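You operate a simulated robot arm through the tools that you are given. There is no shell and no other tool. Be economical: measure what you need, move in short steps, check, and stop when the job is done.

Carry out the task below with a simulated robot arm. There is one attempt and no reset: what you move stays moved.

TASK
On the slab, set the blue bowl inside the green one.

It is judged by the outcome, as a careful person would: the job done as asked, and still so three seconds after it is handed in. It fails if anything else is knocked over, pushed out of place, dropped, spilled or broken.

THE ROBOT
A 7-joint arm with a two-finger parallel gripper, fixed in place. Base frame: the origin is at the foot of the arm, x ahead of it, y to its left, z up; the work surface is at about z = 94. Lengths are in cm, angles in degrees, forces in N, time in s.
With the tool pointing down near the work surface it reaches from about 28 to 68 cm from the base axis. Its first joint turns from -66.0 to 66.0 degrees. Payload 1.57 kg.
Tool frame: the origin (TCP) lies between the finger pads and is the grasp point; the fingertips stand 3 cm ahead of it; z points along the fingers, y is the line along which they close. The gripper opens to 11 cm. The fingers are 2.4 cm wide and 1.2 cm thick; the gripper's body (4.8 by 11.2 cm) begins 7.8 cm behind the TCP.
Orientation is that of the tool frame in the base frame, as [roll, pitch, yaw] about the fixed x, y, z axes, in that order (R = Rz(yaw) Ry(pitch) Rx(roll)). With the fingers straight down and closing along the base's y, the tool's x points along the base's -x, its y along +y and its z along -z.

THE INTERFACE
- The arm moves only by the tool arm_command. Its argument "commands" is a list of rows, each a list of 3 entries, a list of its own where there are three numbers: the shift along the tool's x, y, z in units of 30 mm (1.0 is 30 mm), then the turn, a rotation vector about the tool's x, y, z in units of 4 degrees (1.0 is 4 degrees), then the opening, from 0 (shut) to 1 (fully open). In form: [[[tx, ty, tz], [wx, wy, wz], jaw], ...]. A call has 1 to 10 rows; each row shifts and turns the commanded pose from where the row before left it, along the tool's axes as they then stand. A call with a number of a shift or a turn outside -1 to 1 is refused whole. A row lasts 0.2 s, in which the tool goes at most 5 cm and 8.6 degrees; a call with a longer step from one row to the next is refused whole, and so is a gripper value outside its range. A pose out of reach is approached as far as the arm can. The call stops where the force on the tool passes 40 N (or 10 N more than at its start, if that is more) or the arm is blocked; 0.2 s more then pass. The fingers move at their own pace (about 10.8 cm/s each) and stop on an object; they squeeze with about 36 N. The grip force told is the motor's: it shows also when the fingers shut on nothing. Time passes only in rows, and 0.2 s behind the last, so rows that do not move let the fingers close. It gives the time, the measured TCP pose, the force on the tool (base axes), the opening and the grip force at its end, in the units of the frame above (readings bear some noise), and new pictures: "views" is both (left out), scene, wrist or none.
- Cameras (640 x 400 px; columns grow to the right, rows downward): "scene" is fixed at [17.05, -37.5, 142.69]; the picture's right is [0.76, -0.65, 0.00], its down [-0.25, -0.29, -0.92] and it looks along [0.60, 0.70, -0.38] (base axes); focal length 329 px, centre (320, 200). "wrist" rides on the gripper at [-3.6, 0, -8] in the tool frame; the picture's right is [0.00, -1.00, 0.00], its down [0.97, 0.00, -0.24] and it looks along [0.24, 0.00, 0.97] (tool axes); focal length 218 px, centre (320, 200).
- probe_pixels(camera, pixels): there is no depth. For up to 12 entries [column, row, z] of the newest picture of that camera ("zoom" is the newest enlarged one), the place [x, y] in the base frame at which the ray of that pixel passes the height z, good to about 0.2 cm, but the place of the scene camera against the robot may be out by one fixed shift of up to 1.8 cm in any direction. No time passes.
- zoom(camera, box): a new picture of the part [left, top, right, bottom] of that camera's present view, enlarged. No time passes.
- close_job(): hands the job in; it is judged then, once.

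Work in short steps. Measure before you move; look again where a grasp or a placing could have gone wrong, and mend it. You have 60 turns and 120 pictures in all, the two below and enlarged ones among them. Open the gripper and draw the arm clear of the work before you hand the job in, unless the task says otherwise; then end with one line.

The tools are called after ">>>" as a command line: name --argument value ..., lists and objects as JSON in quotes. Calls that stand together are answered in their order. arm_command: Moves the arm, as the interface text tells. Its arguments: {"type":"object","properties":{"commands":{"type":"array","items":{"type":"array"}},"views":{"type":"string","enum":["both","scene","wrist","none"]}},"required":["commands"]} The other tools are called the same way: probe_pixels (camera, pixels) gives the place at which the rays of pixels pass given heights; zoom (camera, box) takes an enlarged picture of a part of a camera's view; close_job () hands the job in.

At the start:

```text
t: 0.0
ee_pos: [33.74, 3.22, 126.73]
orientation: [180.0, 0.0, 180.0]
wrist_force: [0.4, -1.2, 0.3]
opening: 10.99
gripper_force: 0.0
```

scene: 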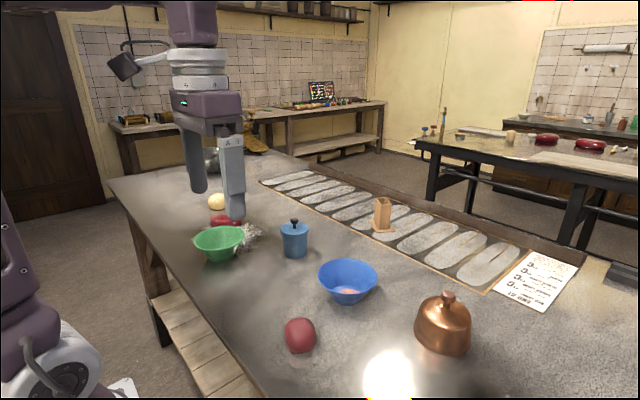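
wrist: 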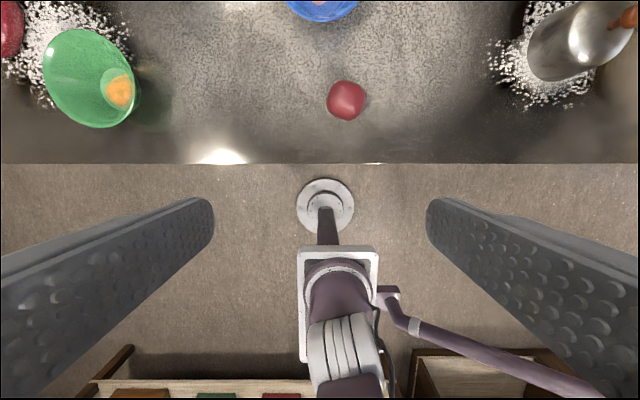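

The green bowl sits near (219,243) and the blue one near (347,280), and both seem to hold something. I zoom in on both and probe where they are.

>>> zoom --camera "scene" --box '[170, 180, 410, 330]'

>>> zoom --camera "wrist" --box '[0, 0, 400, 170]'

>>> probe_pixels --camera "scene" --pixels '[[348, 300, 94], [318, 268, 100], [378, 270, 100], [347, 260, 100], [343, 290, 100], [219, 258, 94], [192, 240, 100], [245, 232, 100], [294, 255, 94], [300, 350, 94]]'

>>> probe_pixels --camera "wrist" --pixels '[[43, 75, 100], [135, 95, 100], [85, 28, 100], [105, 128, 100], [322, 22, 100], [346, 100, 96]]'

```text
2.67 times, centred on (290, 255) of scene
```

zoom: 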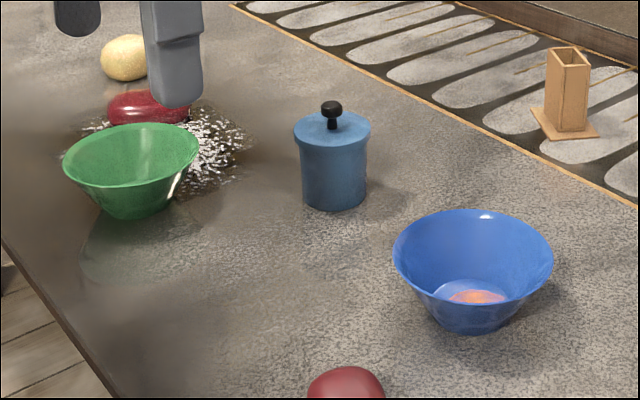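

```text
1.60 times, centred on (200, 85) of wrist
```

zoom: 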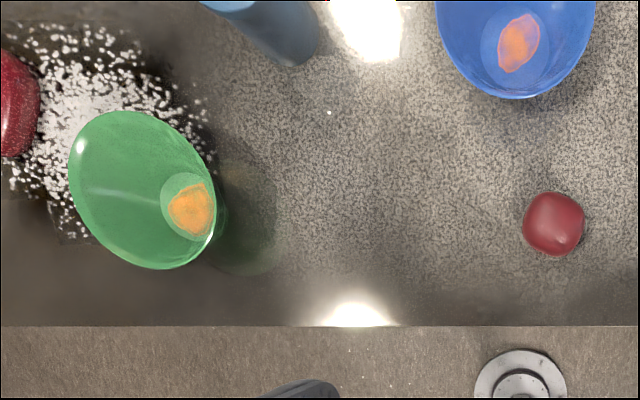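

```text
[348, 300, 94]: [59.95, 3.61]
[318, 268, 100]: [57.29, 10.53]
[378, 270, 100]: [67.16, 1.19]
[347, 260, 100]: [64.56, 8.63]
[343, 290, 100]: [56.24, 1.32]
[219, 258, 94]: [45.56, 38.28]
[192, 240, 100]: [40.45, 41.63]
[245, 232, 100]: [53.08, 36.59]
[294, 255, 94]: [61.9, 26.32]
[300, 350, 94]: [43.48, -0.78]
```

```text
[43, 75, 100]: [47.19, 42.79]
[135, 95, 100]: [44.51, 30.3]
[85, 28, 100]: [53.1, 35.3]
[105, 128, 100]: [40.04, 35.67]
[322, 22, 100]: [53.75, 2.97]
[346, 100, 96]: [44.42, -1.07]
```

Both bowls are around 13 cm across, and the orange patches look like flat markings or leftovers. I move out over the blue bowl to measure it from above.

>>> arm_command --commands '[[[-1, 0, 0], [0, 0, 0], 1], [[-1, 0, 0], [0, 0, 0], 1], [[-1, 0, 0], [0, 0, 0], 1], [[-1, 0, 0], [0, 0, 0], 1], [[-1, 0, 0], [0, 0, 0], 1], [[-1, 0, 0], [0, 0, 0], 1], [[-1, 0, 0], [0, 0, 0], 1], [[0, 0, 0], [0, 0, 0], 1], [[0, 0, 0], [0, 0, 0], 1]]'

```text
t: 2.0
ee_pos: [54.05, 3.33, 126.4]
orientation: [-179.8, -0.4, -179.9]
wrist_force: [-0.1, 0.6, -0.1]
opening: 11.01
gripper_force: 0.1
out of reach, approached as far as the arm can: row 7
```

scene: 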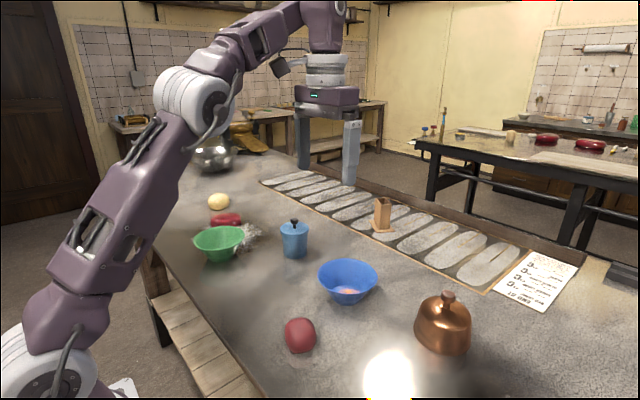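
wrist: 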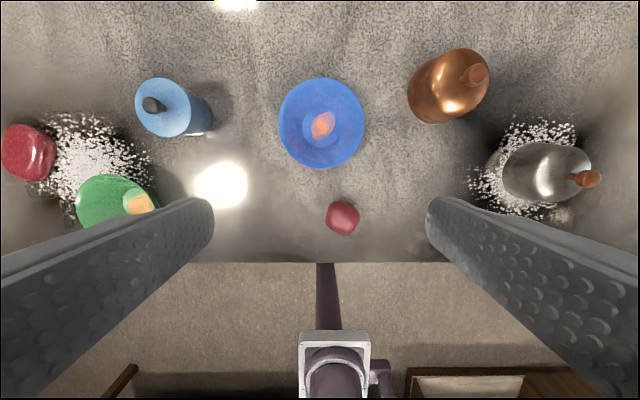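

The blue bowl's rim spans columns 278–365 and rows 77–168. I zoom and probe it for rim and base size.

>>> zoom --camera "wrist" --box '[240, 60, 400, 180]'

>>> probe_pixels --camera "wrist" --pixels '[[278, 122, 100], [365, 122, 100], [321, 77, 100], [321, 168, 100], [321, 122, 100], [342, 218, 96], [175, 108, 100], [118, 205, 100], [448, 85, 100]]'

>>> zoom --camera "scene" --box '[300, 240, 400, 320]'

>>> zoom --camera "scene" --box '[170, 180, 290, 280]'

```text
3.33 times, centred on (320, 120) of wrist
```

zoom: 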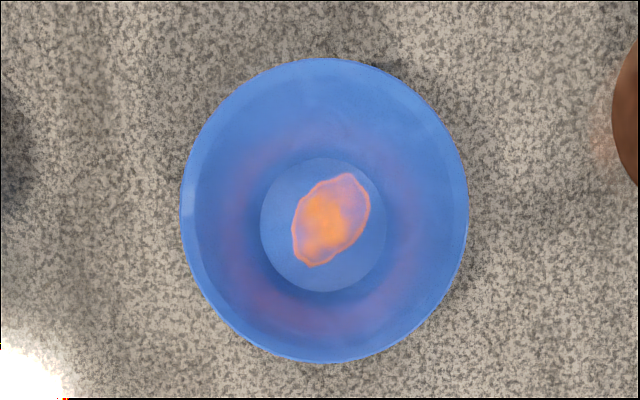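

```text
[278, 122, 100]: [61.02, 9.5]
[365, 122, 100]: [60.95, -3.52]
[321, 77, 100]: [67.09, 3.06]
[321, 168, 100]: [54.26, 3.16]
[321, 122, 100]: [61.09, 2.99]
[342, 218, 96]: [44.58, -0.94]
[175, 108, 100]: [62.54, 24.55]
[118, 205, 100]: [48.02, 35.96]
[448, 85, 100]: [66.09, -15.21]
```

```text
5.00 times, centred on (350, 280) of scene
```

zoom: 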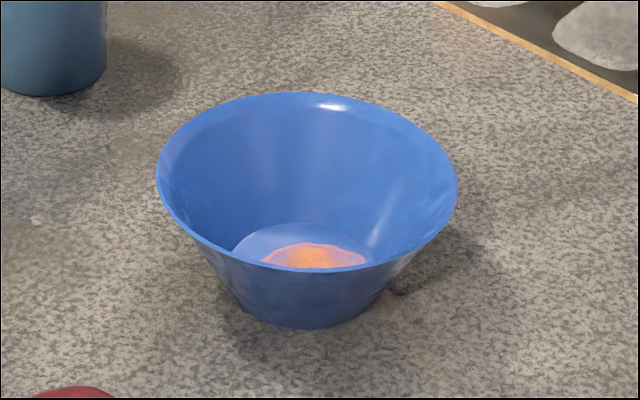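

```text
4.00 times, centred on (230, 230) of scene
```

zoom: 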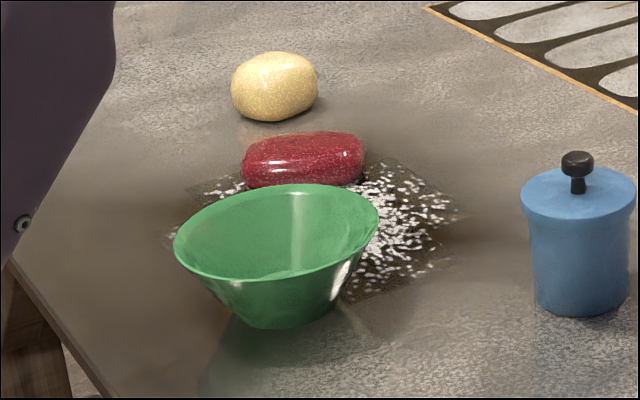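

Blue bowl: rim centre about (60.8, 3.0), rim radius about 6.5, rim height z≈99.5, walls flared about 30°. I'll pinch the near rim at about (54.3, 3) with the gripper turned 90° and tilted to match the wall, so I do the turn first, up high.

>>> arm_command --commands '[[[1, 0, 0], [0, 0, -1], 1], [[1, 0, 0], [0, 0, -1], 1], [[0, 0, 0], [0, 0, -1], 1], [[0, 0, 0], [0, 0, -1], 1], [[0, 0, 0], [0, 0, -1], 1], [[0, 0, 0], [0, 0, -1], 1], [[0, 0, 0], [0, 0, -1], 1], [[0, 0, 0], [0, 0, -1], 1], [[0, 0, 0], [0, 0, -1], 1], [[0, 0, 0], [0, 0, -1], 1]]' --views "none"

>>> arm_command --commands '[[[0, 0, 0], [0, 0, -1], 1], [[0, 0, 0], [0, 0, -1], 1], [[0, 0, 0], [0, 0, -1], 1], [[0, 0, 0], [0, 0, -1], 1], [[0, 0, 0], [0, 0, -1], 1], [[0, 0, 0], [0, 0, -1], 1], [[0, 0, 0], [0, 0, -1], 1], [[0, 0, 0], [0, 0, -1], 1], [[0, 0, 0], [0, 0, -1], 1], [[0, 0, 0], [0, 0, -1], 1]]' --views "none"

>>> arm_command --commands '[[[0, 0, 0], [0, 0, -1], 1], [[0, 0, 0], [0, 0, -1], 1], [[0, 0, 0], [0, 0, -0.5], 1], [[0, 0, 0], [0, 0, 0], 1], [[0, 0, 0], [0, 0, 0], 1]]'

```text
t: 4.2
ee_pos: [48.72, 2.94, 126.85]
orientation: [-179.9, 0.0, -140.0]
wrist_force: [0.6, 1.1, 1.1]
opening: 10.99
gripper_force: 0.1
```

```text
t: 6.4
ee_pos: [48.68, 3.08, 126.8]
orientation: [-180.0, 0.0, -99.9]
wrist_force: [0.0, 0.7, 0.0]
opening: 10.98
gripper_force: 0.0
```

```text
t: 7.6
ee_pos: [48.66, 3.1, 126.75]
orientation: [-179.9, 0.0, -90.0]
wrist_force: [0.3, 0.8, -0.7]
opening: 11.01
gripper_force: 0.1
```

scene: 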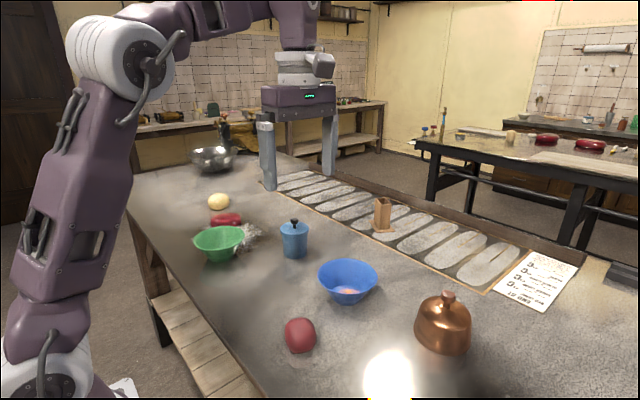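
wrist: 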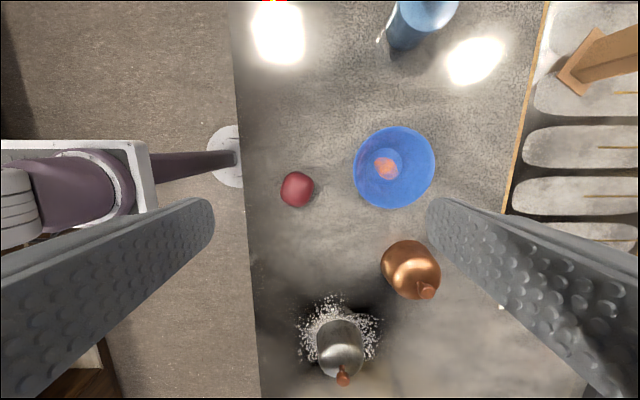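

The turn is done and the arm is clear. Next I go down 12 cm and tilt 30° so the fingers point outward, narrowing the jaw to about 5 cm.

>>> arm_command --commands '[[[0, 0, 1], [0, 0, 0], 0.5], [[0, 0, 1], [1, 0, 0], 0.5], [[0, 0, 1], [1, 0, 0], 0.5], [[0, 0, 0.5], [1, 0, 0], 0.5], [[0, 0, 0], [1, 0, 0], 0.5], [[0, 0, 0], [1, 0, 0], 0.5], [[0, 0, 0], [1, 0, 0], 0.5], [[0, 0, 0], [1, 0, 0], 0.5], [[0, 0, 0], [0.5, 0, 0], 0.5], [[0, 0, 0], [0, 0, 0], 0.5]]'

```text
t: 9.8
ee_pos: [49.09, 3.14, 116.27]
orientation: [-150.1, 0.0, -90.0]
wrist_force: [0.2, -0.9, -0.4]
opening: 5.47
gripper_force: 0.1
```

scene: 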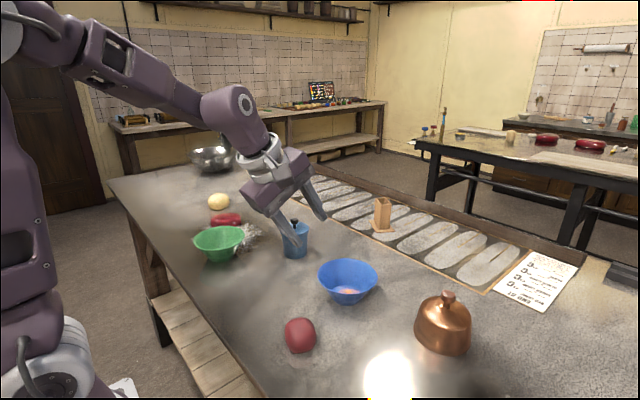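
wrist: 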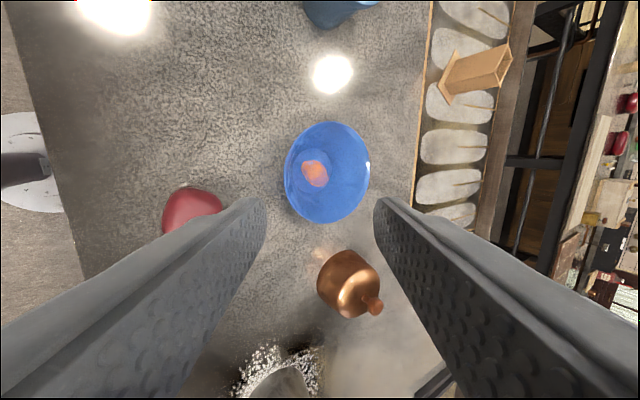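

I re-measure the rim from this view: left (near) edge at about (285,172), right edge (370,172), top (330,122), bottom (325,223).

>>> probe_pixels --camera "wrist" --pixels '[[285, 172, 99.5], [370, 172, 99.5], [330, 122, 99.5], [325, 223, 99.5], [285, 172, 98.5], [370, 172, 98.5]]'

>>> zoom --camera "wrist" --box '[260, 110, 400, 230]'

```text
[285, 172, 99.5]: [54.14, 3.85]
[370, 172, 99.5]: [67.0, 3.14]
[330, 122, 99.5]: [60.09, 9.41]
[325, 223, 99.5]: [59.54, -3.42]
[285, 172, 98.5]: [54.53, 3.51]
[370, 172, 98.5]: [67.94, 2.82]
```

```text
3.33 times, centred on (330, 170) of wrist
```

zoom: 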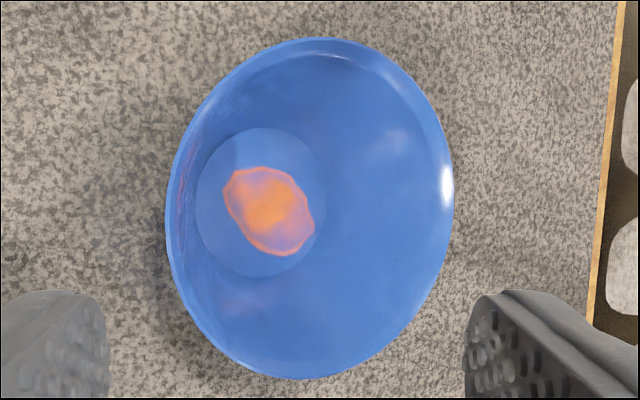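

The measurements agree: near rim point at about (54.1, 3.1), z≈99.8. I align with the wall line and go 9 cm along it, stopping short to check.

>>> arm_command --commands '[[[0, 0.65, 0], [0, 0, 0], 0.42], [[0, 0.65, 0], [0, 0, 0], 0.42], [[0, 0, 1], [0, 0, 0], 0.42], [[0, 0, 1], [0, 0, 0], 0.42], [[0, 0, 1], [0, 0, 0], 0.42], [[0, 0, 0], [0, 0, 0], 0.42], [[0, 0, 0], [0, 0, 0], 0.42]]'

```text
t: 11.4
ee_pos: [50.2, 3.06, 106.52]
orientation: [-150.0, -0.1, -90.0]
wrist_force: [-0.3, 0.5, 0.0]
opening: 4.6
gripper_force: 0.0
```

scene: 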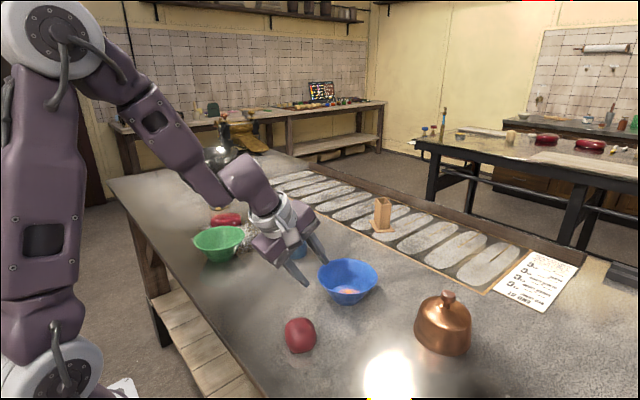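
wrist: 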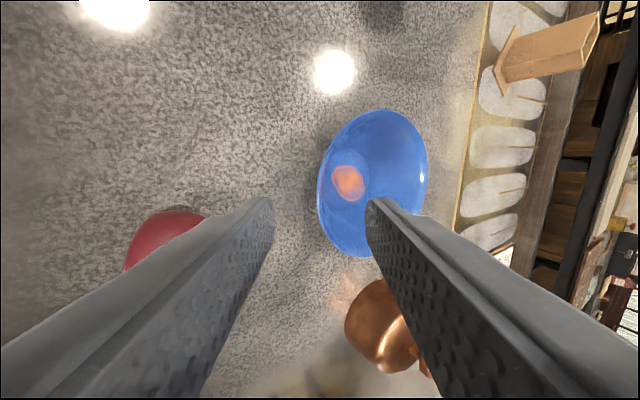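

The near rim edge (318,185) lies between the fingers. I go the remaining 6.2 cm along the wall.

>>> arm_command --commands '[[[0, 0, 0.7], [0, 0, 0], 0.42], [[0, 0, 0.7], [0, 0, 0], 0.42], [[0, 0, 0.67], [0, 0, 0], 0.42], [[0, 0, 0], [0, 0, 0], 0.42], [[0, 0, 0], [0, 0, 0], 0.42]]'

>>> zoom --camera "scene" --box '[270, 210, 390, 310]'

```text
t: 12.6
ee_pos: [53.29, 3.03, 101.27]
orientation: [-150.1, 0.0, -90.0]
wrist_force: [0.1, -1.0, 0.5]
opening: 4.63
gripper_force: 0.1
```

scene: 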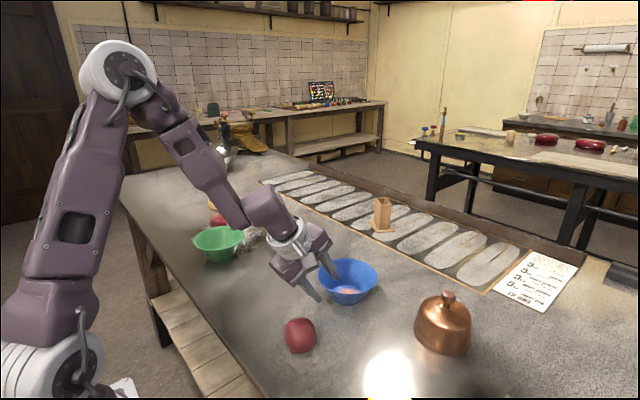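
wrist: 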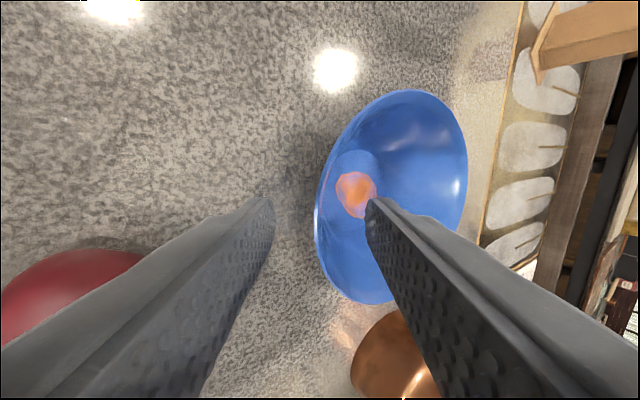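

```text
4.00 times, centred on (330, 260) of scene
```

zoom: 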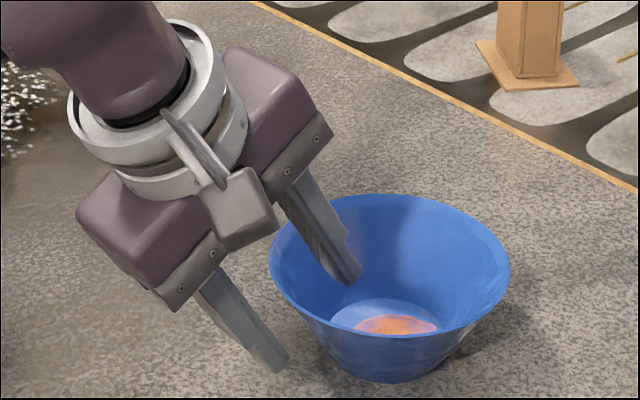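

The fingers straddle the near wall, with the rim centred between them. I close.

>>> arm_command --commands '[[[0, 0, 0], [0, 0, 0], 0.2], [[0, 0, 0], [0, 0, 0], 0.1], [[0, 0, 0], [0, 0, 0], 0], [[0, 0, 0], [0, 0, 0], 0], [[0, 0, 0], [0, 0, 0], 0]]'

>>> zoom --camera "scene" --box '[270, 210, 390, 310]'

```text
t: 13.8
ee_pos: [53.28, 2.97, 101.29]
orientation: [-149.9, -0.1, -89.9]
wrist_force: [2.9, -0.5, 7.2]
opening: 0.26
gripper_force: 24.3
```

scene: 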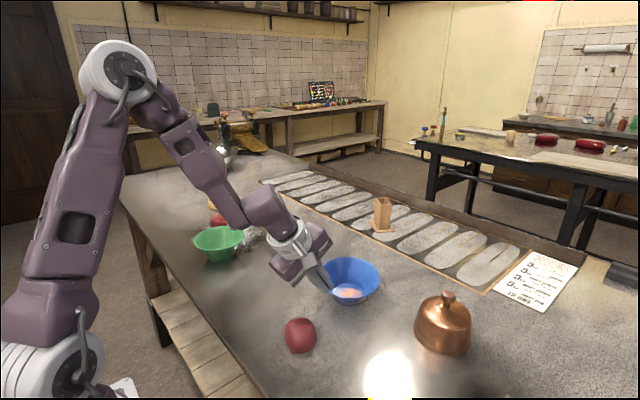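
wrist: 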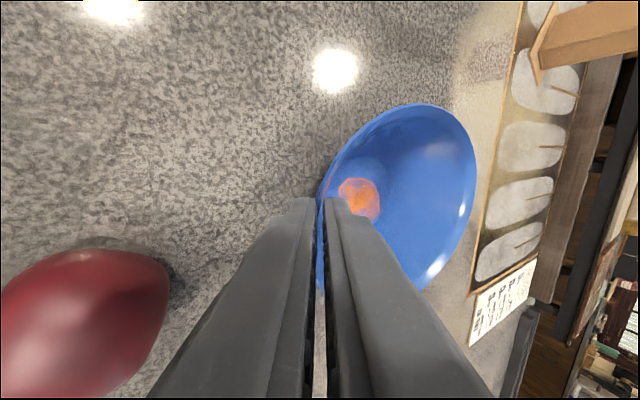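

```text
4.00 times, centred on (330, 260) of scene
```

zoom: 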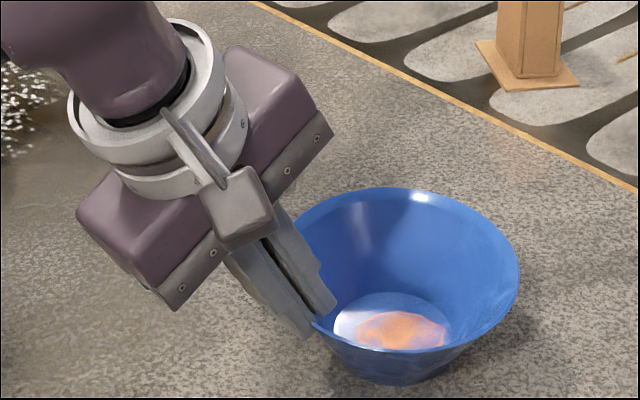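

The wall is gripped (opening 0.26). I lift 6 cm straight up slowly and check the hold.

>>> arm_command --commands '[[[0, -0.2, -0.346], [0, 0, 0], 0], [[0, -0.3, -0.52], [0, 0, 0], 0], [[0, -0.5, -0.866], [0, 0, 0], 0], [[0, 0, 0], [0, 0, 0], 0]]'

>>> zoom --camera "scene" --box '[270, 190, 390, 290]'

```text
t: 14.8
ee_pos: [53.25, 2.98, 107.28]
orientation: [-150.1, 0.0, -90.0]
wrist_force: [0.3, 0.1, -2.2]
opening: 0.24
gripper_force: 24.0
```

scene: 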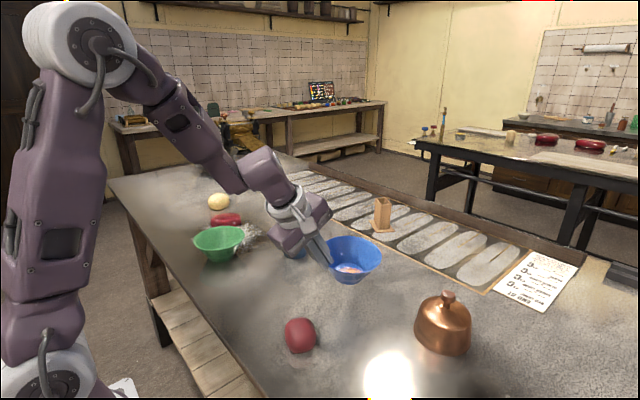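
wrist: 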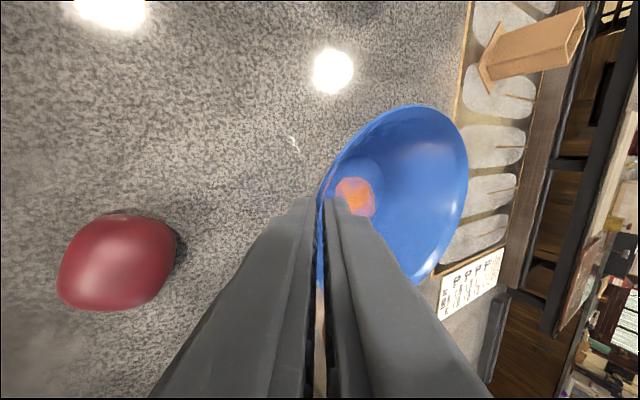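

```text
4.00 times, centred on (330, 240) of scene
```

zoom: 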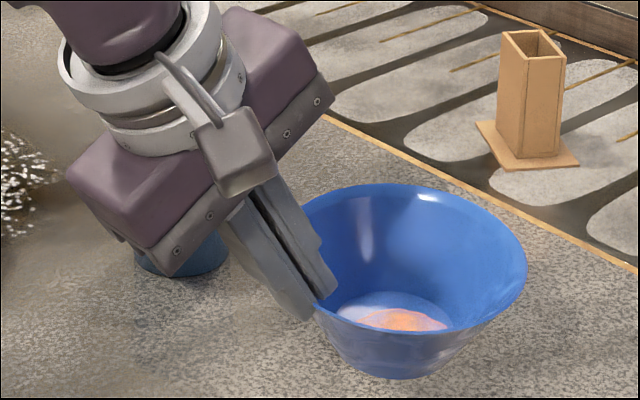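

The bowl is held level and secure. I lift 9 cm more, pull back in −x, then start toward the green bowl in +y, well clear of the blue canister.

>>> arm_command --commands '[[[0, -0.4, -0.7], [0, 0, 0], 0], [[0, -0.5, -0.866], [0, 0, 0], 0], [[0, -0.5, -0.866], [0, 0, 0], 0], [[0, 0.6, -0.35], [0, 0, 0], 0], [[0, 0.866, -0.5], [0, 0, 0], 0], [[-0.4, 0.6, -0.35], [0, 0, 0], 0], [[-0.8, 0.6, -0.35], [0, 0, 0], 0], [[-0.9, 0.4, -0.23], [0, 0, 0], 0], [[-0.9, 0, 0], [0, 0, 0], 0], [[-0.5, 0, 0], [0, 0, 0], 0]]'

```text
t: 17.0
ee_pos: [42.65, 13.47, 115.66]
orientation: [-150.0, 0.0, -90.0]
wrist_force: [0.1, 0.4, -2.4]
opening: 0.24
gripper_force: 23.0
```

scene: 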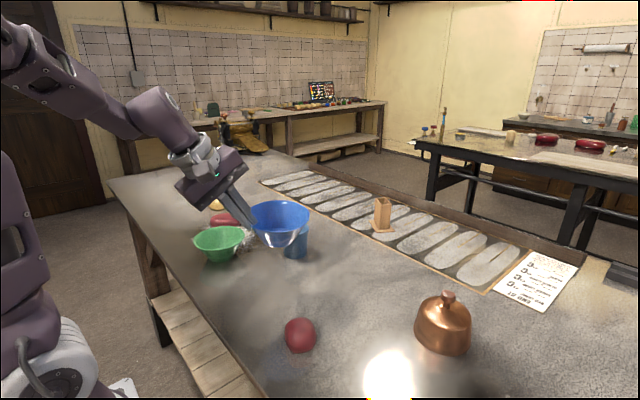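
wrist: 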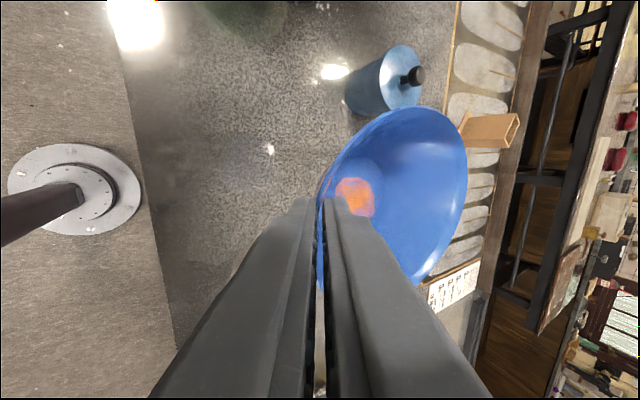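

I continue 14 cm in +y, and about 2 cm in −x, so the wrist camera can see the green bowl.

>>> arm_command --commands '[[[-0.6, 0.3, -0.17], [0, 0, 0], 0], [[-0.9, 0.3, -0.17], [0, 0, 0], 0], [[-0.9, 0, 0], [0, 0, 0], 0], [[-0.9, 0, 0], [0, 0, 0], 0], [[-0.9, 0, 0], [0, 0, 0], 0], [[-0.5, 0, 0], [0, 0, 0], 0], [[0, 0, 0], [0, 0, 0], 0]]'

```text
t: 18.6
ee_pos: [40.55, 27.56, 115.6]
orientation: [-149.9, 0.1, -90.0]
wrist_force: [-0.2, 0.7, -0.9]
opening: 0.22
gripper_force: 23.4
```

scene: 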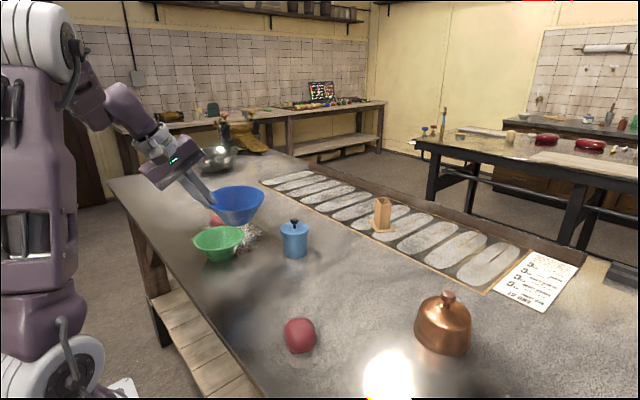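
wrist: 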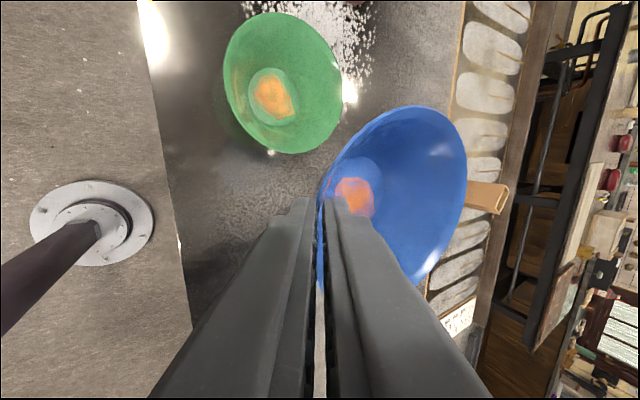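

The green bowl is fully visible now. I measure its rim and base, and the held bowl too.

>>> zoom --camera "wrist" --box '[200, 0, 480, 175]'

>>> probe_pixels --camera "wrist" --pixels '[[223, 72, 99.8], [343, 95, 99.8], [272, 13, 99.8], [290, 153, 99.8], [232, 40, 99.8], [332, 135, 99.8], [320, 35, 99.8], [242, 125, 99.8], [274, 97, 94.5], [248, 97, 94.5], [299, 97, 94.5]]'

>>> zoom --camera "scene" --box '[170, 170, 290, 270]'

```text
2.29 times, centred on (340, 88) of wrist
```

zoom: 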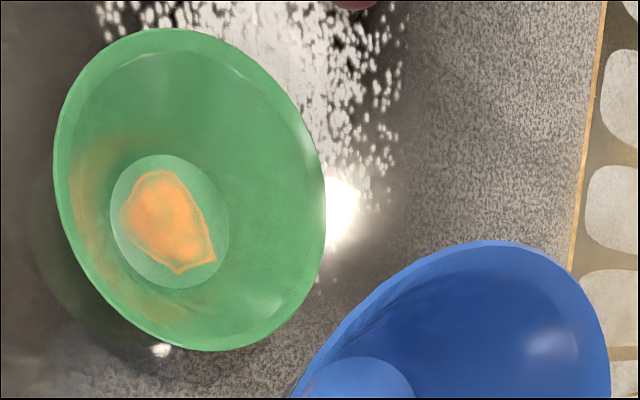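

```text
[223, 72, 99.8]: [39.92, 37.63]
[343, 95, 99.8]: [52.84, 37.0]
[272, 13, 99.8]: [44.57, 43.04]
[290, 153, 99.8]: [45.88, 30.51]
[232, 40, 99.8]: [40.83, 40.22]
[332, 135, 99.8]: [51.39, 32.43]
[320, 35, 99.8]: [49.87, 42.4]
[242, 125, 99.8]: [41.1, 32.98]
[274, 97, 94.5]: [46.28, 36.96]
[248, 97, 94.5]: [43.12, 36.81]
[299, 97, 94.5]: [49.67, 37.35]
```

```text
4.00 times, centred on (230, 220) of scene
```

zoom: 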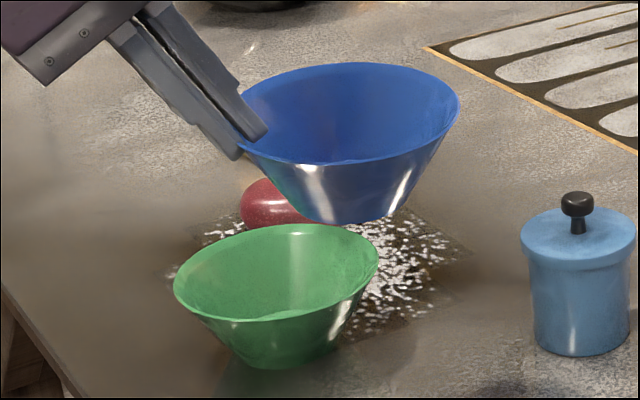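

Green bowl centre is about (46.35, 36.85). I check the held blue bowl's centre at its rim height, about 114.1.

>>> probe_pixels --camera "wrist" --pixels '[[467, 160, 114.1], [412, 106, 114.1], [430, 277, 114.1], [323, 180, 114.1], [345, 145, 114.1], [460, 215, 114.1], [355, 182, 108.8], [380, 175, 108.8], [330, 182, 108.8]]'

>>> zoom --camera "wrist" --box '[300, 95, 480, 295]'

```text
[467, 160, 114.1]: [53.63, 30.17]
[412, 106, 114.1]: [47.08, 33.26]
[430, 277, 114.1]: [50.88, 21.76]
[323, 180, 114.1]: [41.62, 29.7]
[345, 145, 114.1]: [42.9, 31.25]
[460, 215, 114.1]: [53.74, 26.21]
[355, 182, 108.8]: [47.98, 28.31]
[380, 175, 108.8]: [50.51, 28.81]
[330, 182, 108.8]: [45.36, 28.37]
```

```text
2.00 times, centred on (390, 195) of wrist
```

zoom: 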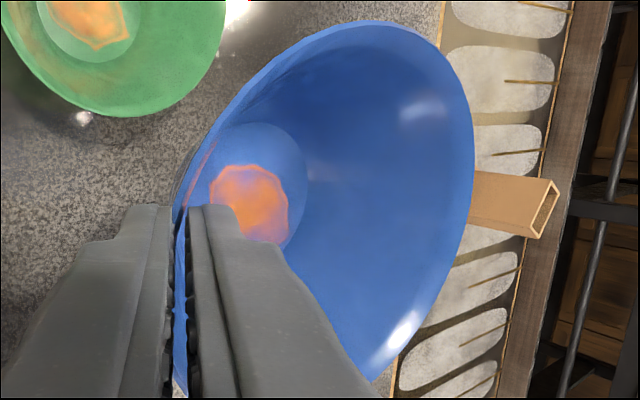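

The held bowl leans a few degrees toward −y: its rim centre reads y≈27.1 and its base y≈27.8. I roll it about 6° about base x to level it, and look again.

>>> arm_command --commands '[[[0, 0, 0], [0, 0.65, -0.375], 0], [[0, 0, 0], [0, 0.65, -0.375], 0], [[0, 0, 0], [0, 0, 0], 0]]'

>>> zoom --camera "scene" --box '[170, 170, 290, 270]'

>>> zoom --camera "wrist" --box '[230, 95, 550, 295]'

```text
t: 19.4
ee_pos: [40.61, 27.74, 115.54]
orientation: [-150.1, -6.0, -89.9]
wrist_force: [-0.3, -0.7, -1.1]
opening: 0.24
gripper_force: 23.8
```

scene: 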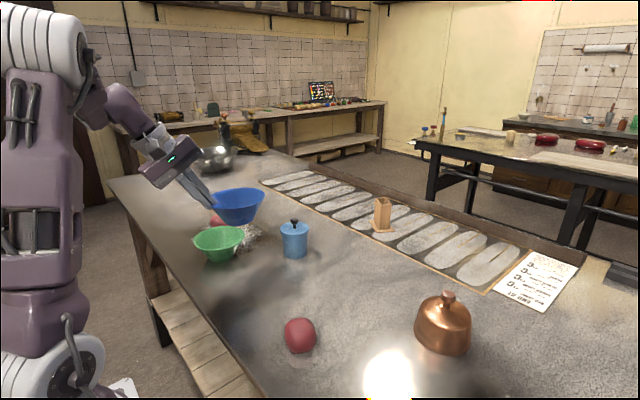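
wrist: 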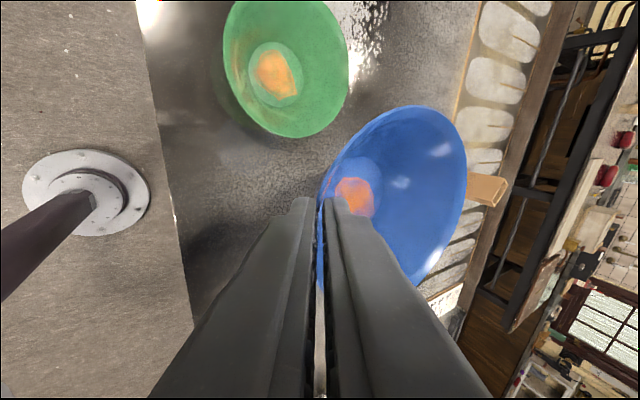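

```text
4.00 times, centred on (230, 220) of scene
```

zoom: 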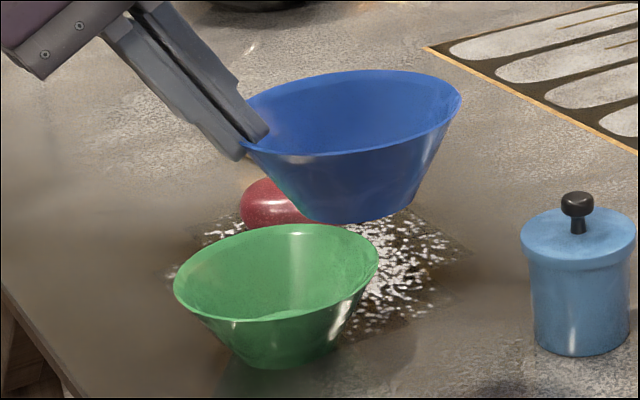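

```text
2.00 times, centred on (390, 195) of wrist
```

zoom: 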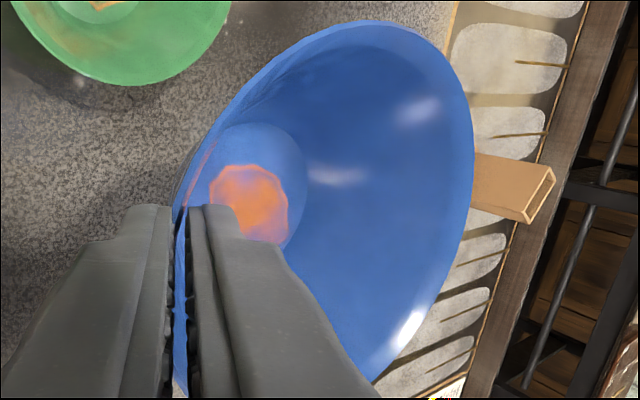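

Blue now lies parallel to green in the scene view. I measure its centre again.

>>> probe_pixels --camera "wrist" --pixels '[[466, 170, 114.1], [412, 106, 114.1], [430, 277, 114.1], [460, 215, 114.1], [323, 180, 114.1], [353, 189, 108.8], [225, 60, 99.8], [348, 70, 99.8], [293, 138, 99.8], [275, 75, 94.5], [446, 125, 114.1]]'

>>> probe_pixels --camera "zoom" --pixels '[[248, 190, 108.8]]'

```text
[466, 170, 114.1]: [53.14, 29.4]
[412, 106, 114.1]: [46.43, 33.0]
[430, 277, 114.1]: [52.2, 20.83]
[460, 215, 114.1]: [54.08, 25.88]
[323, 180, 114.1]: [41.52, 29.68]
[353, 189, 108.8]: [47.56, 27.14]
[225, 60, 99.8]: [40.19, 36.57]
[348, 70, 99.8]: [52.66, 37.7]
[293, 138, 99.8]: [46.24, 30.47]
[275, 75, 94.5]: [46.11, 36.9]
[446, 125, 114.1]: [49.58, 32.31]
```

```text
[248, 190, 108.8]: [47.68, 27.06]
```

Blue's centre is about (47.65, 27.0). It has to shift by (−1.3, +9.85) to sit over green, so I do that at this height.

>>> arm_command --commands '[[[-0.4, 0.041, -0.103], [0, 0, 0], 0], [[-0.8, 0.041, -0.103], [0, 0, 0], 0], [[-0.9, 0.041, -0.103], [0, 0, 0], 0], [[-0.765, 0.041, -0.103], [0, 0, 0], 0], [[-0.4, 0.041, -0.103], [0, 0, 0], 0], [[0, 0, 0], [0, 0, 0], 0], [[0, 0, 0], [0, 0, 0], 0]]'

>>> zoom --camera "scene" --box '[160, 170, 280, 270]'

```text
t: 21.0
ee_pos: [39.29, 37.47, 115.67]
orientation: [-150.0, -6.0, -90.0]
wrist_force: [-0.6, -0.3, -1.5]
opening: 0.26
gripper_force: 23.6
```

scene: 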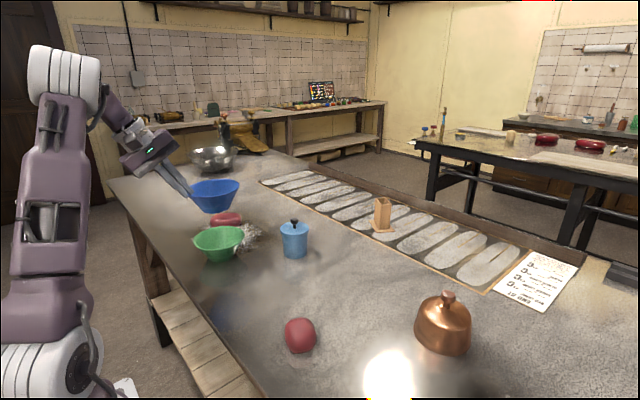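
wrist: 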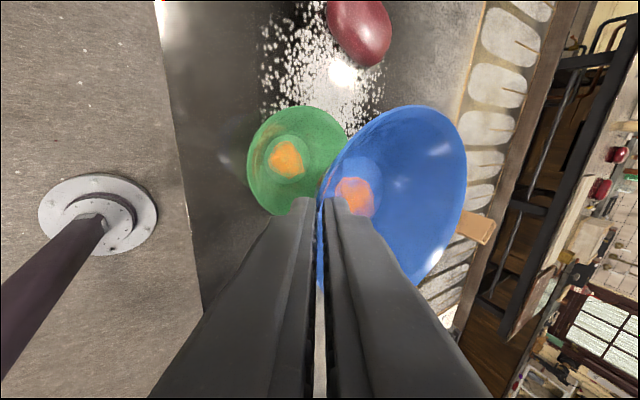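

```text
4.00 times, centred on (220, 220) of scene
```

zoom: 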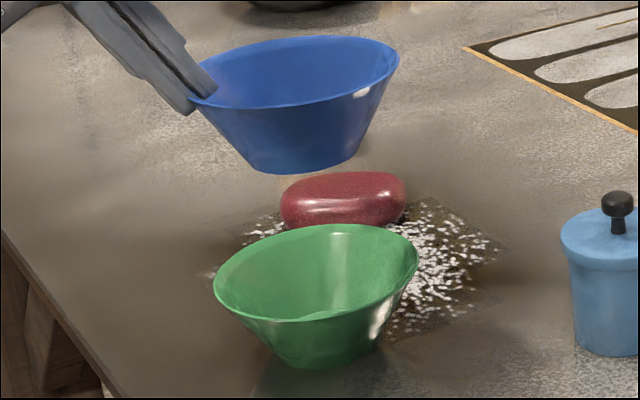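

Alignment looks right in the scene once perspective is allowed for. I lower 9.5 cm, with blue's base entering green, then check.

>>> arm_command --commands '[[[-0.087, 0.414, 0.717], [0, 0, 0], 0], [[-0.087, 0.414, 0.717], [0, 0, 0], 0], [[-0.087, 0.414, 0.717], [0, 0, 0], 0], [[-0.05, 0.2, 0.348], [0, 0, 0], 0], [[-0.03, 0.133, 0.23], [0, 0, 0], 0], [[0, 0, 0], [0, 0, 0], 0]]'

>>> zoom --camera "scene" --box '[160, 190, 280, 290]'

```text
t: 22.4
ee_pos: [39.27, 37.54, 106.03]
orientation: [-150.0, -6.1, -89.9]
wrist_force: [-0.1, -0.3, -1.3]
opening: 0.25
gripper_force: 23.9
```

scene: 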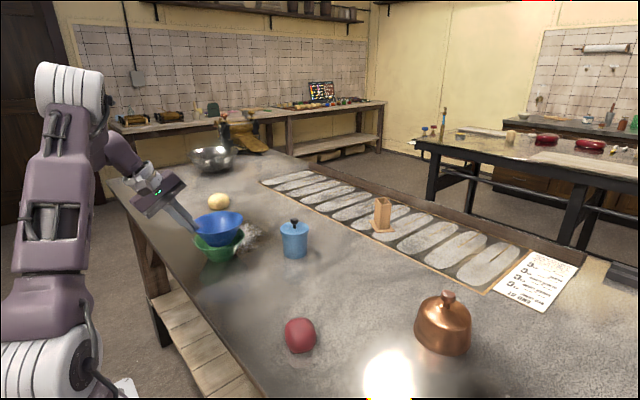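
wrist: 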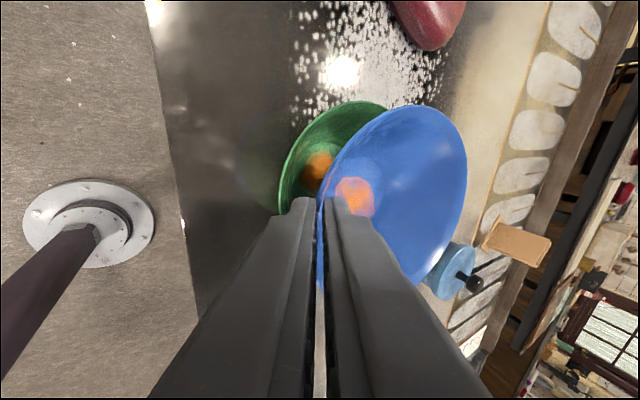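

```text
4.00 times, centred on (220, 240) of scene
```

zoom: 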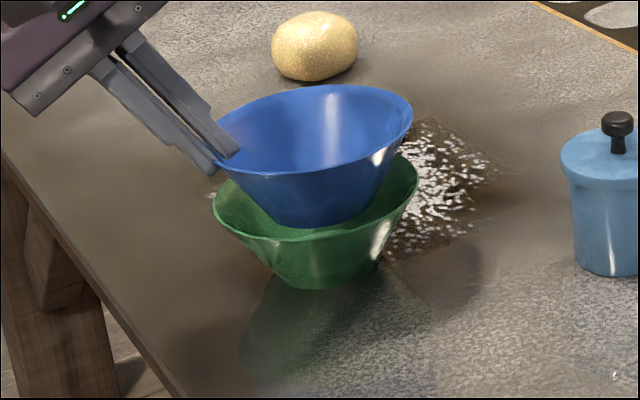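

Blue is centred in green with about 4.7 cm left to coincidence. I lower 2.3 cm, stopping before the outer finger reaches green's rim.

>>> arm_command --commands '[[[-0.04, 0.19, 0.33], [0, 0, 0], 0], [[-0.04, 0.19, 0.33], [0, 0, 0], 0], [[0, 0, 0], [0, 0, 0], 0], [[0, 0, 0], [0, 0, 0], 0]]'

>>> zoom --camera "scene" --box '[160, 190, 280, 290]'

>>> zoom --camera "wrist" --box '[240, 90, 480, 240]'

```text
t: 23.4
ee_pos: [39.25, 37.62, 103.86]
orientation: [-150.0, -5.9, -89.9]
wrist_force: [-0.2, -0.4, -1.7]
opening: 0.25
gripper_force: 23.4
```

scene: 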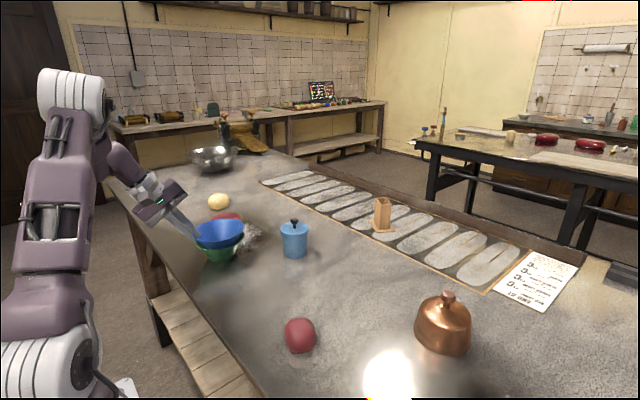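
wrist: 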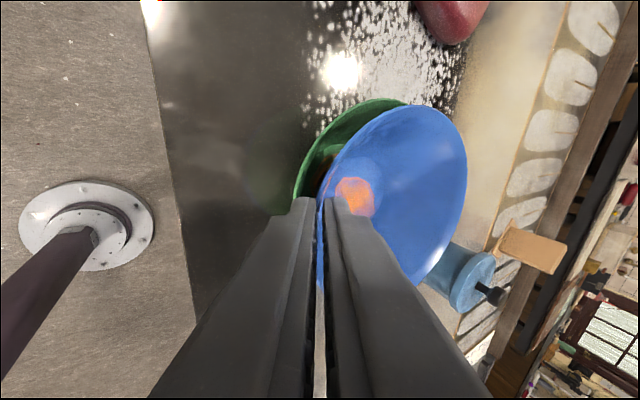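

```text
4.00 times, centred on (220, 240) of scene
```

zoom: 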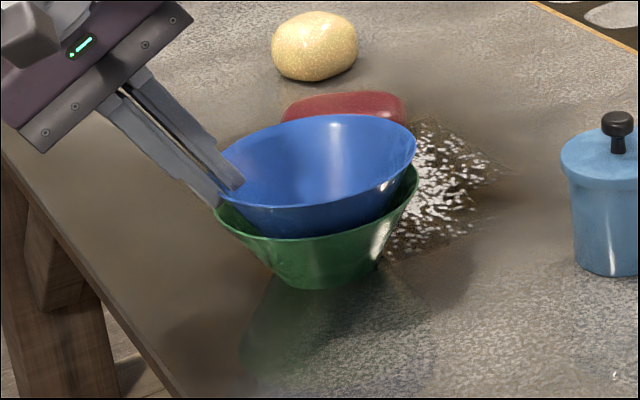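

```text
2.67 times, centred on (360, 165) of wrist
```

zoom: 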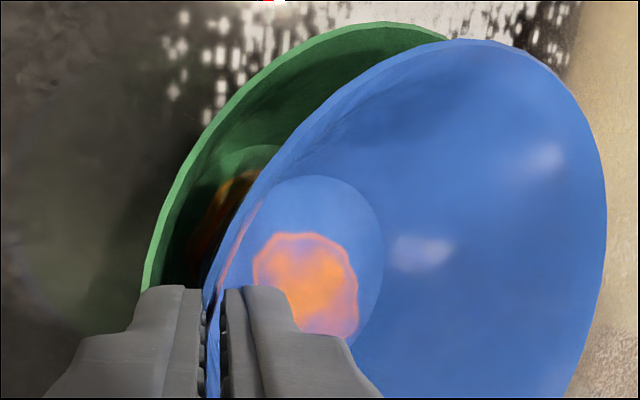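

Blue sits nearly nested and still level, with no contact force. I lower another 0.3 cm and open just slightly so blue slides down into green.

>>> arm_command --commands '[[[-0.01, 0.05, 0.086], [0, 0, 0], 0], [[0, 0, 0], [0, 0, 0], 0], [[0, 0, 0], [0, 0, 0], 0.06], [[0, 0, 0], [0, 0, 0], 0.1], [[0, 0, 0], [0, 0, 0], 0.1], [[0, 0, 0], [0, 0, 0], 0.1]]'

>>> zoom --camera "scene" --box '[160, 190, 280, 290]'

```text
t: 24.8
ee_pos: [39.4, 37.51, 103.49]
orientation: [-149.9, -6.0, -89.9]
wrist_force: [0.3, -0.5, 0.1]
opening: 1.07
gripper_force: 0.0
```

scene: 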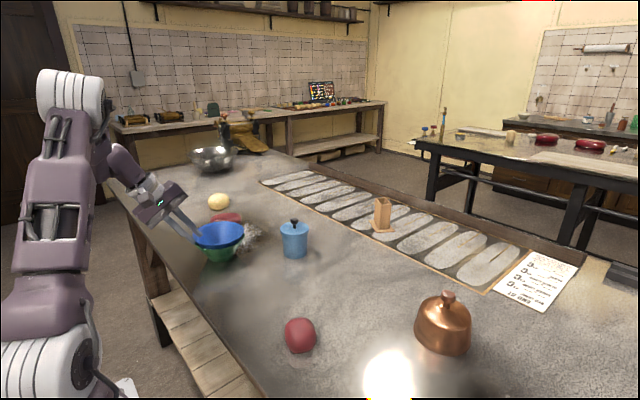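
wrist: 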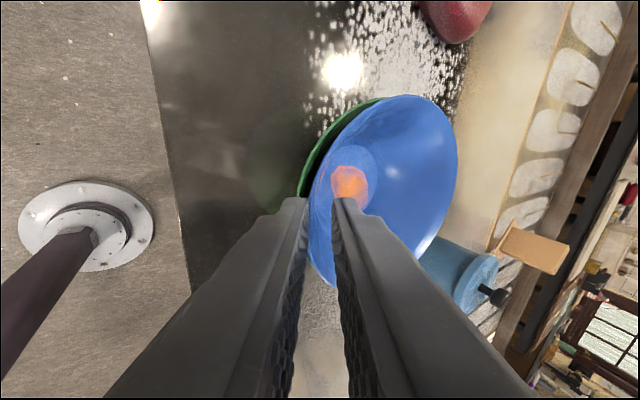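

```text
4.00 times, centred on (220, 240) of scene
```

zoom: 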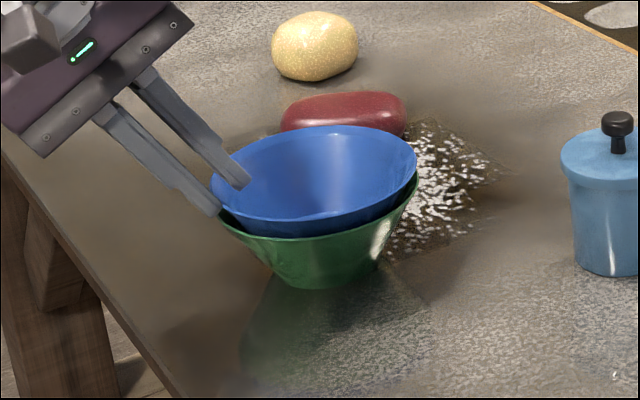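

Blue has come down into green. I withdraw the fingers along the tool axis, then look.

>>> arm_command --commands '[[[0, 0, -0.4], [0, 0, 0], 0.1], [[0, 0, -0.6], [0, 0, 0], 0.1], [[0, 0, -1], [0, 0, 0], 0.1], [[0, 0, -1], [0, 0, 0], 0.3], [[0, 0, -1], [0, 0, 0], 0.3], [[0, 0, -0.5], [0, 0, 0], 0.3], [[0, 0, 0], [0, 0, 0], 0.3]]'

>>> zoom --camera "scene" --box '[160, 190, 280, 290]'

>>> zoom --camera "wrist" --box '[240, 90, 480, 240]'

```text
t: 26.4
ee_pos: [32.47, 38.74, 115.07]
orientation: [-150.0, -6.0, -90.0]
wrist_force: [-0.3, 0.5, -0.4]
opening: 3.3
gripper_force: 0.0
```

scene: 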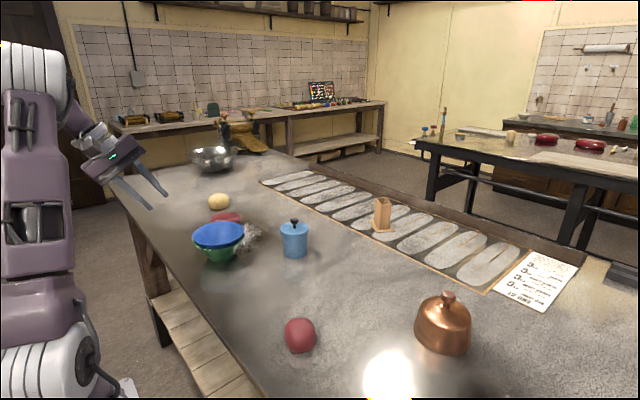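
wrist: 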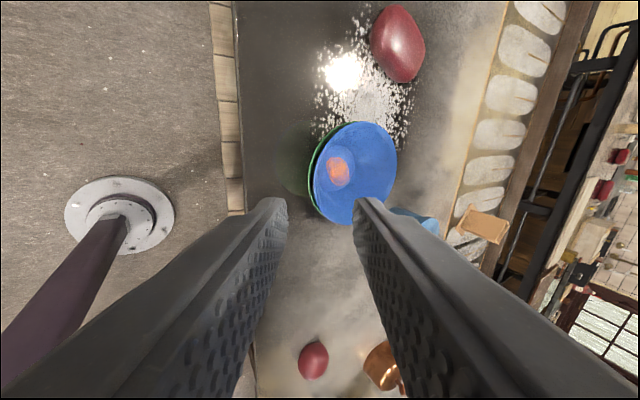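

```text
4.00 times, centred on (220, 240) of scene
```

zoom: 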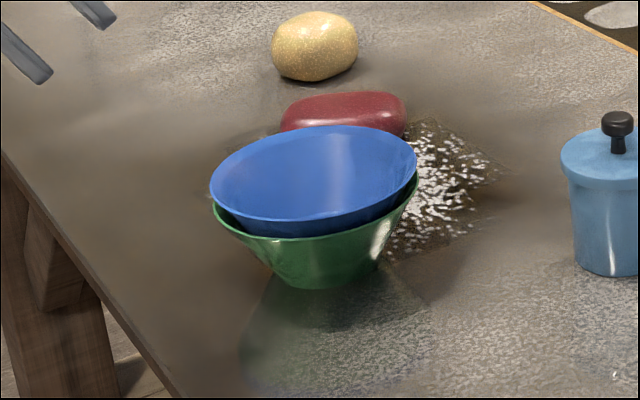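

```text
2.67 times, centred on (360, 165) of wrist
```

zoom: 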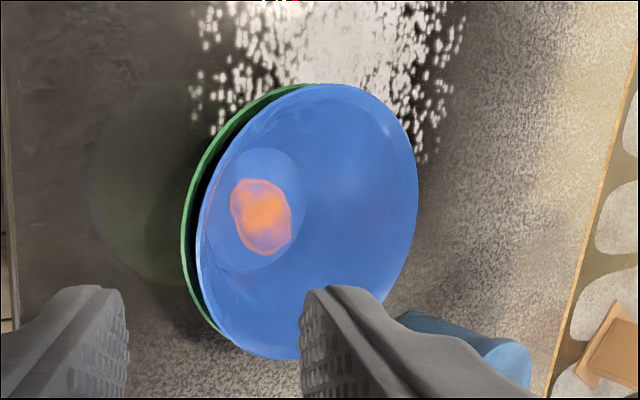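

Blue sits evenly nested in green, with an equal gap all round, and nothing else has moved. I back the arm off further, wait, and make a final check.

>>> arm_command --commands '[[[0.1, -0.5, -0.86], [0, 0, 0], 0.6], [[0.1, -0.5, -0.86], [0, 0, 0], 1], [[0.1, -0.5, -0.86], [0, 0, 0], 1], [[0, 0, 0], [0, 0, 0], 1], [[0, 0, 0], [0, 0, 0], 1], [[0, 0, 0], [0, 0, 0], 1], [[0, 0, 0], [0, 0, 0], 1], [[0, 0, 0], [0, 0, 0], 1]]' --views "scene"

>>> zoom --camera "scene" --box '[160, 190, 280, 290]'

```text
t: 28.2
ee_pos: [32.56, 38.64, 124.21]
orientation: [-150.0, -6.1, -90.0]
wrist_force: [0.0, 0.4, 0.2]
opening: 10.99
gripper_force: 0.0
```

scene: 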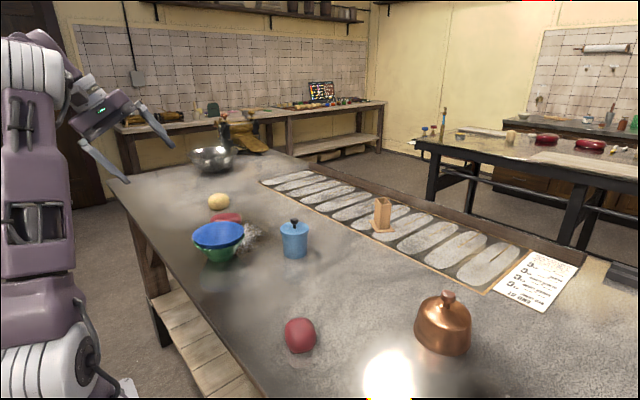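

```text
4.00 times, centred on (220, 240) of scene
```

zoom: 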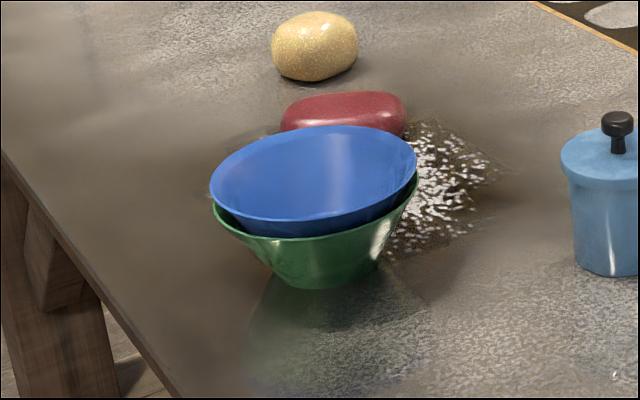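

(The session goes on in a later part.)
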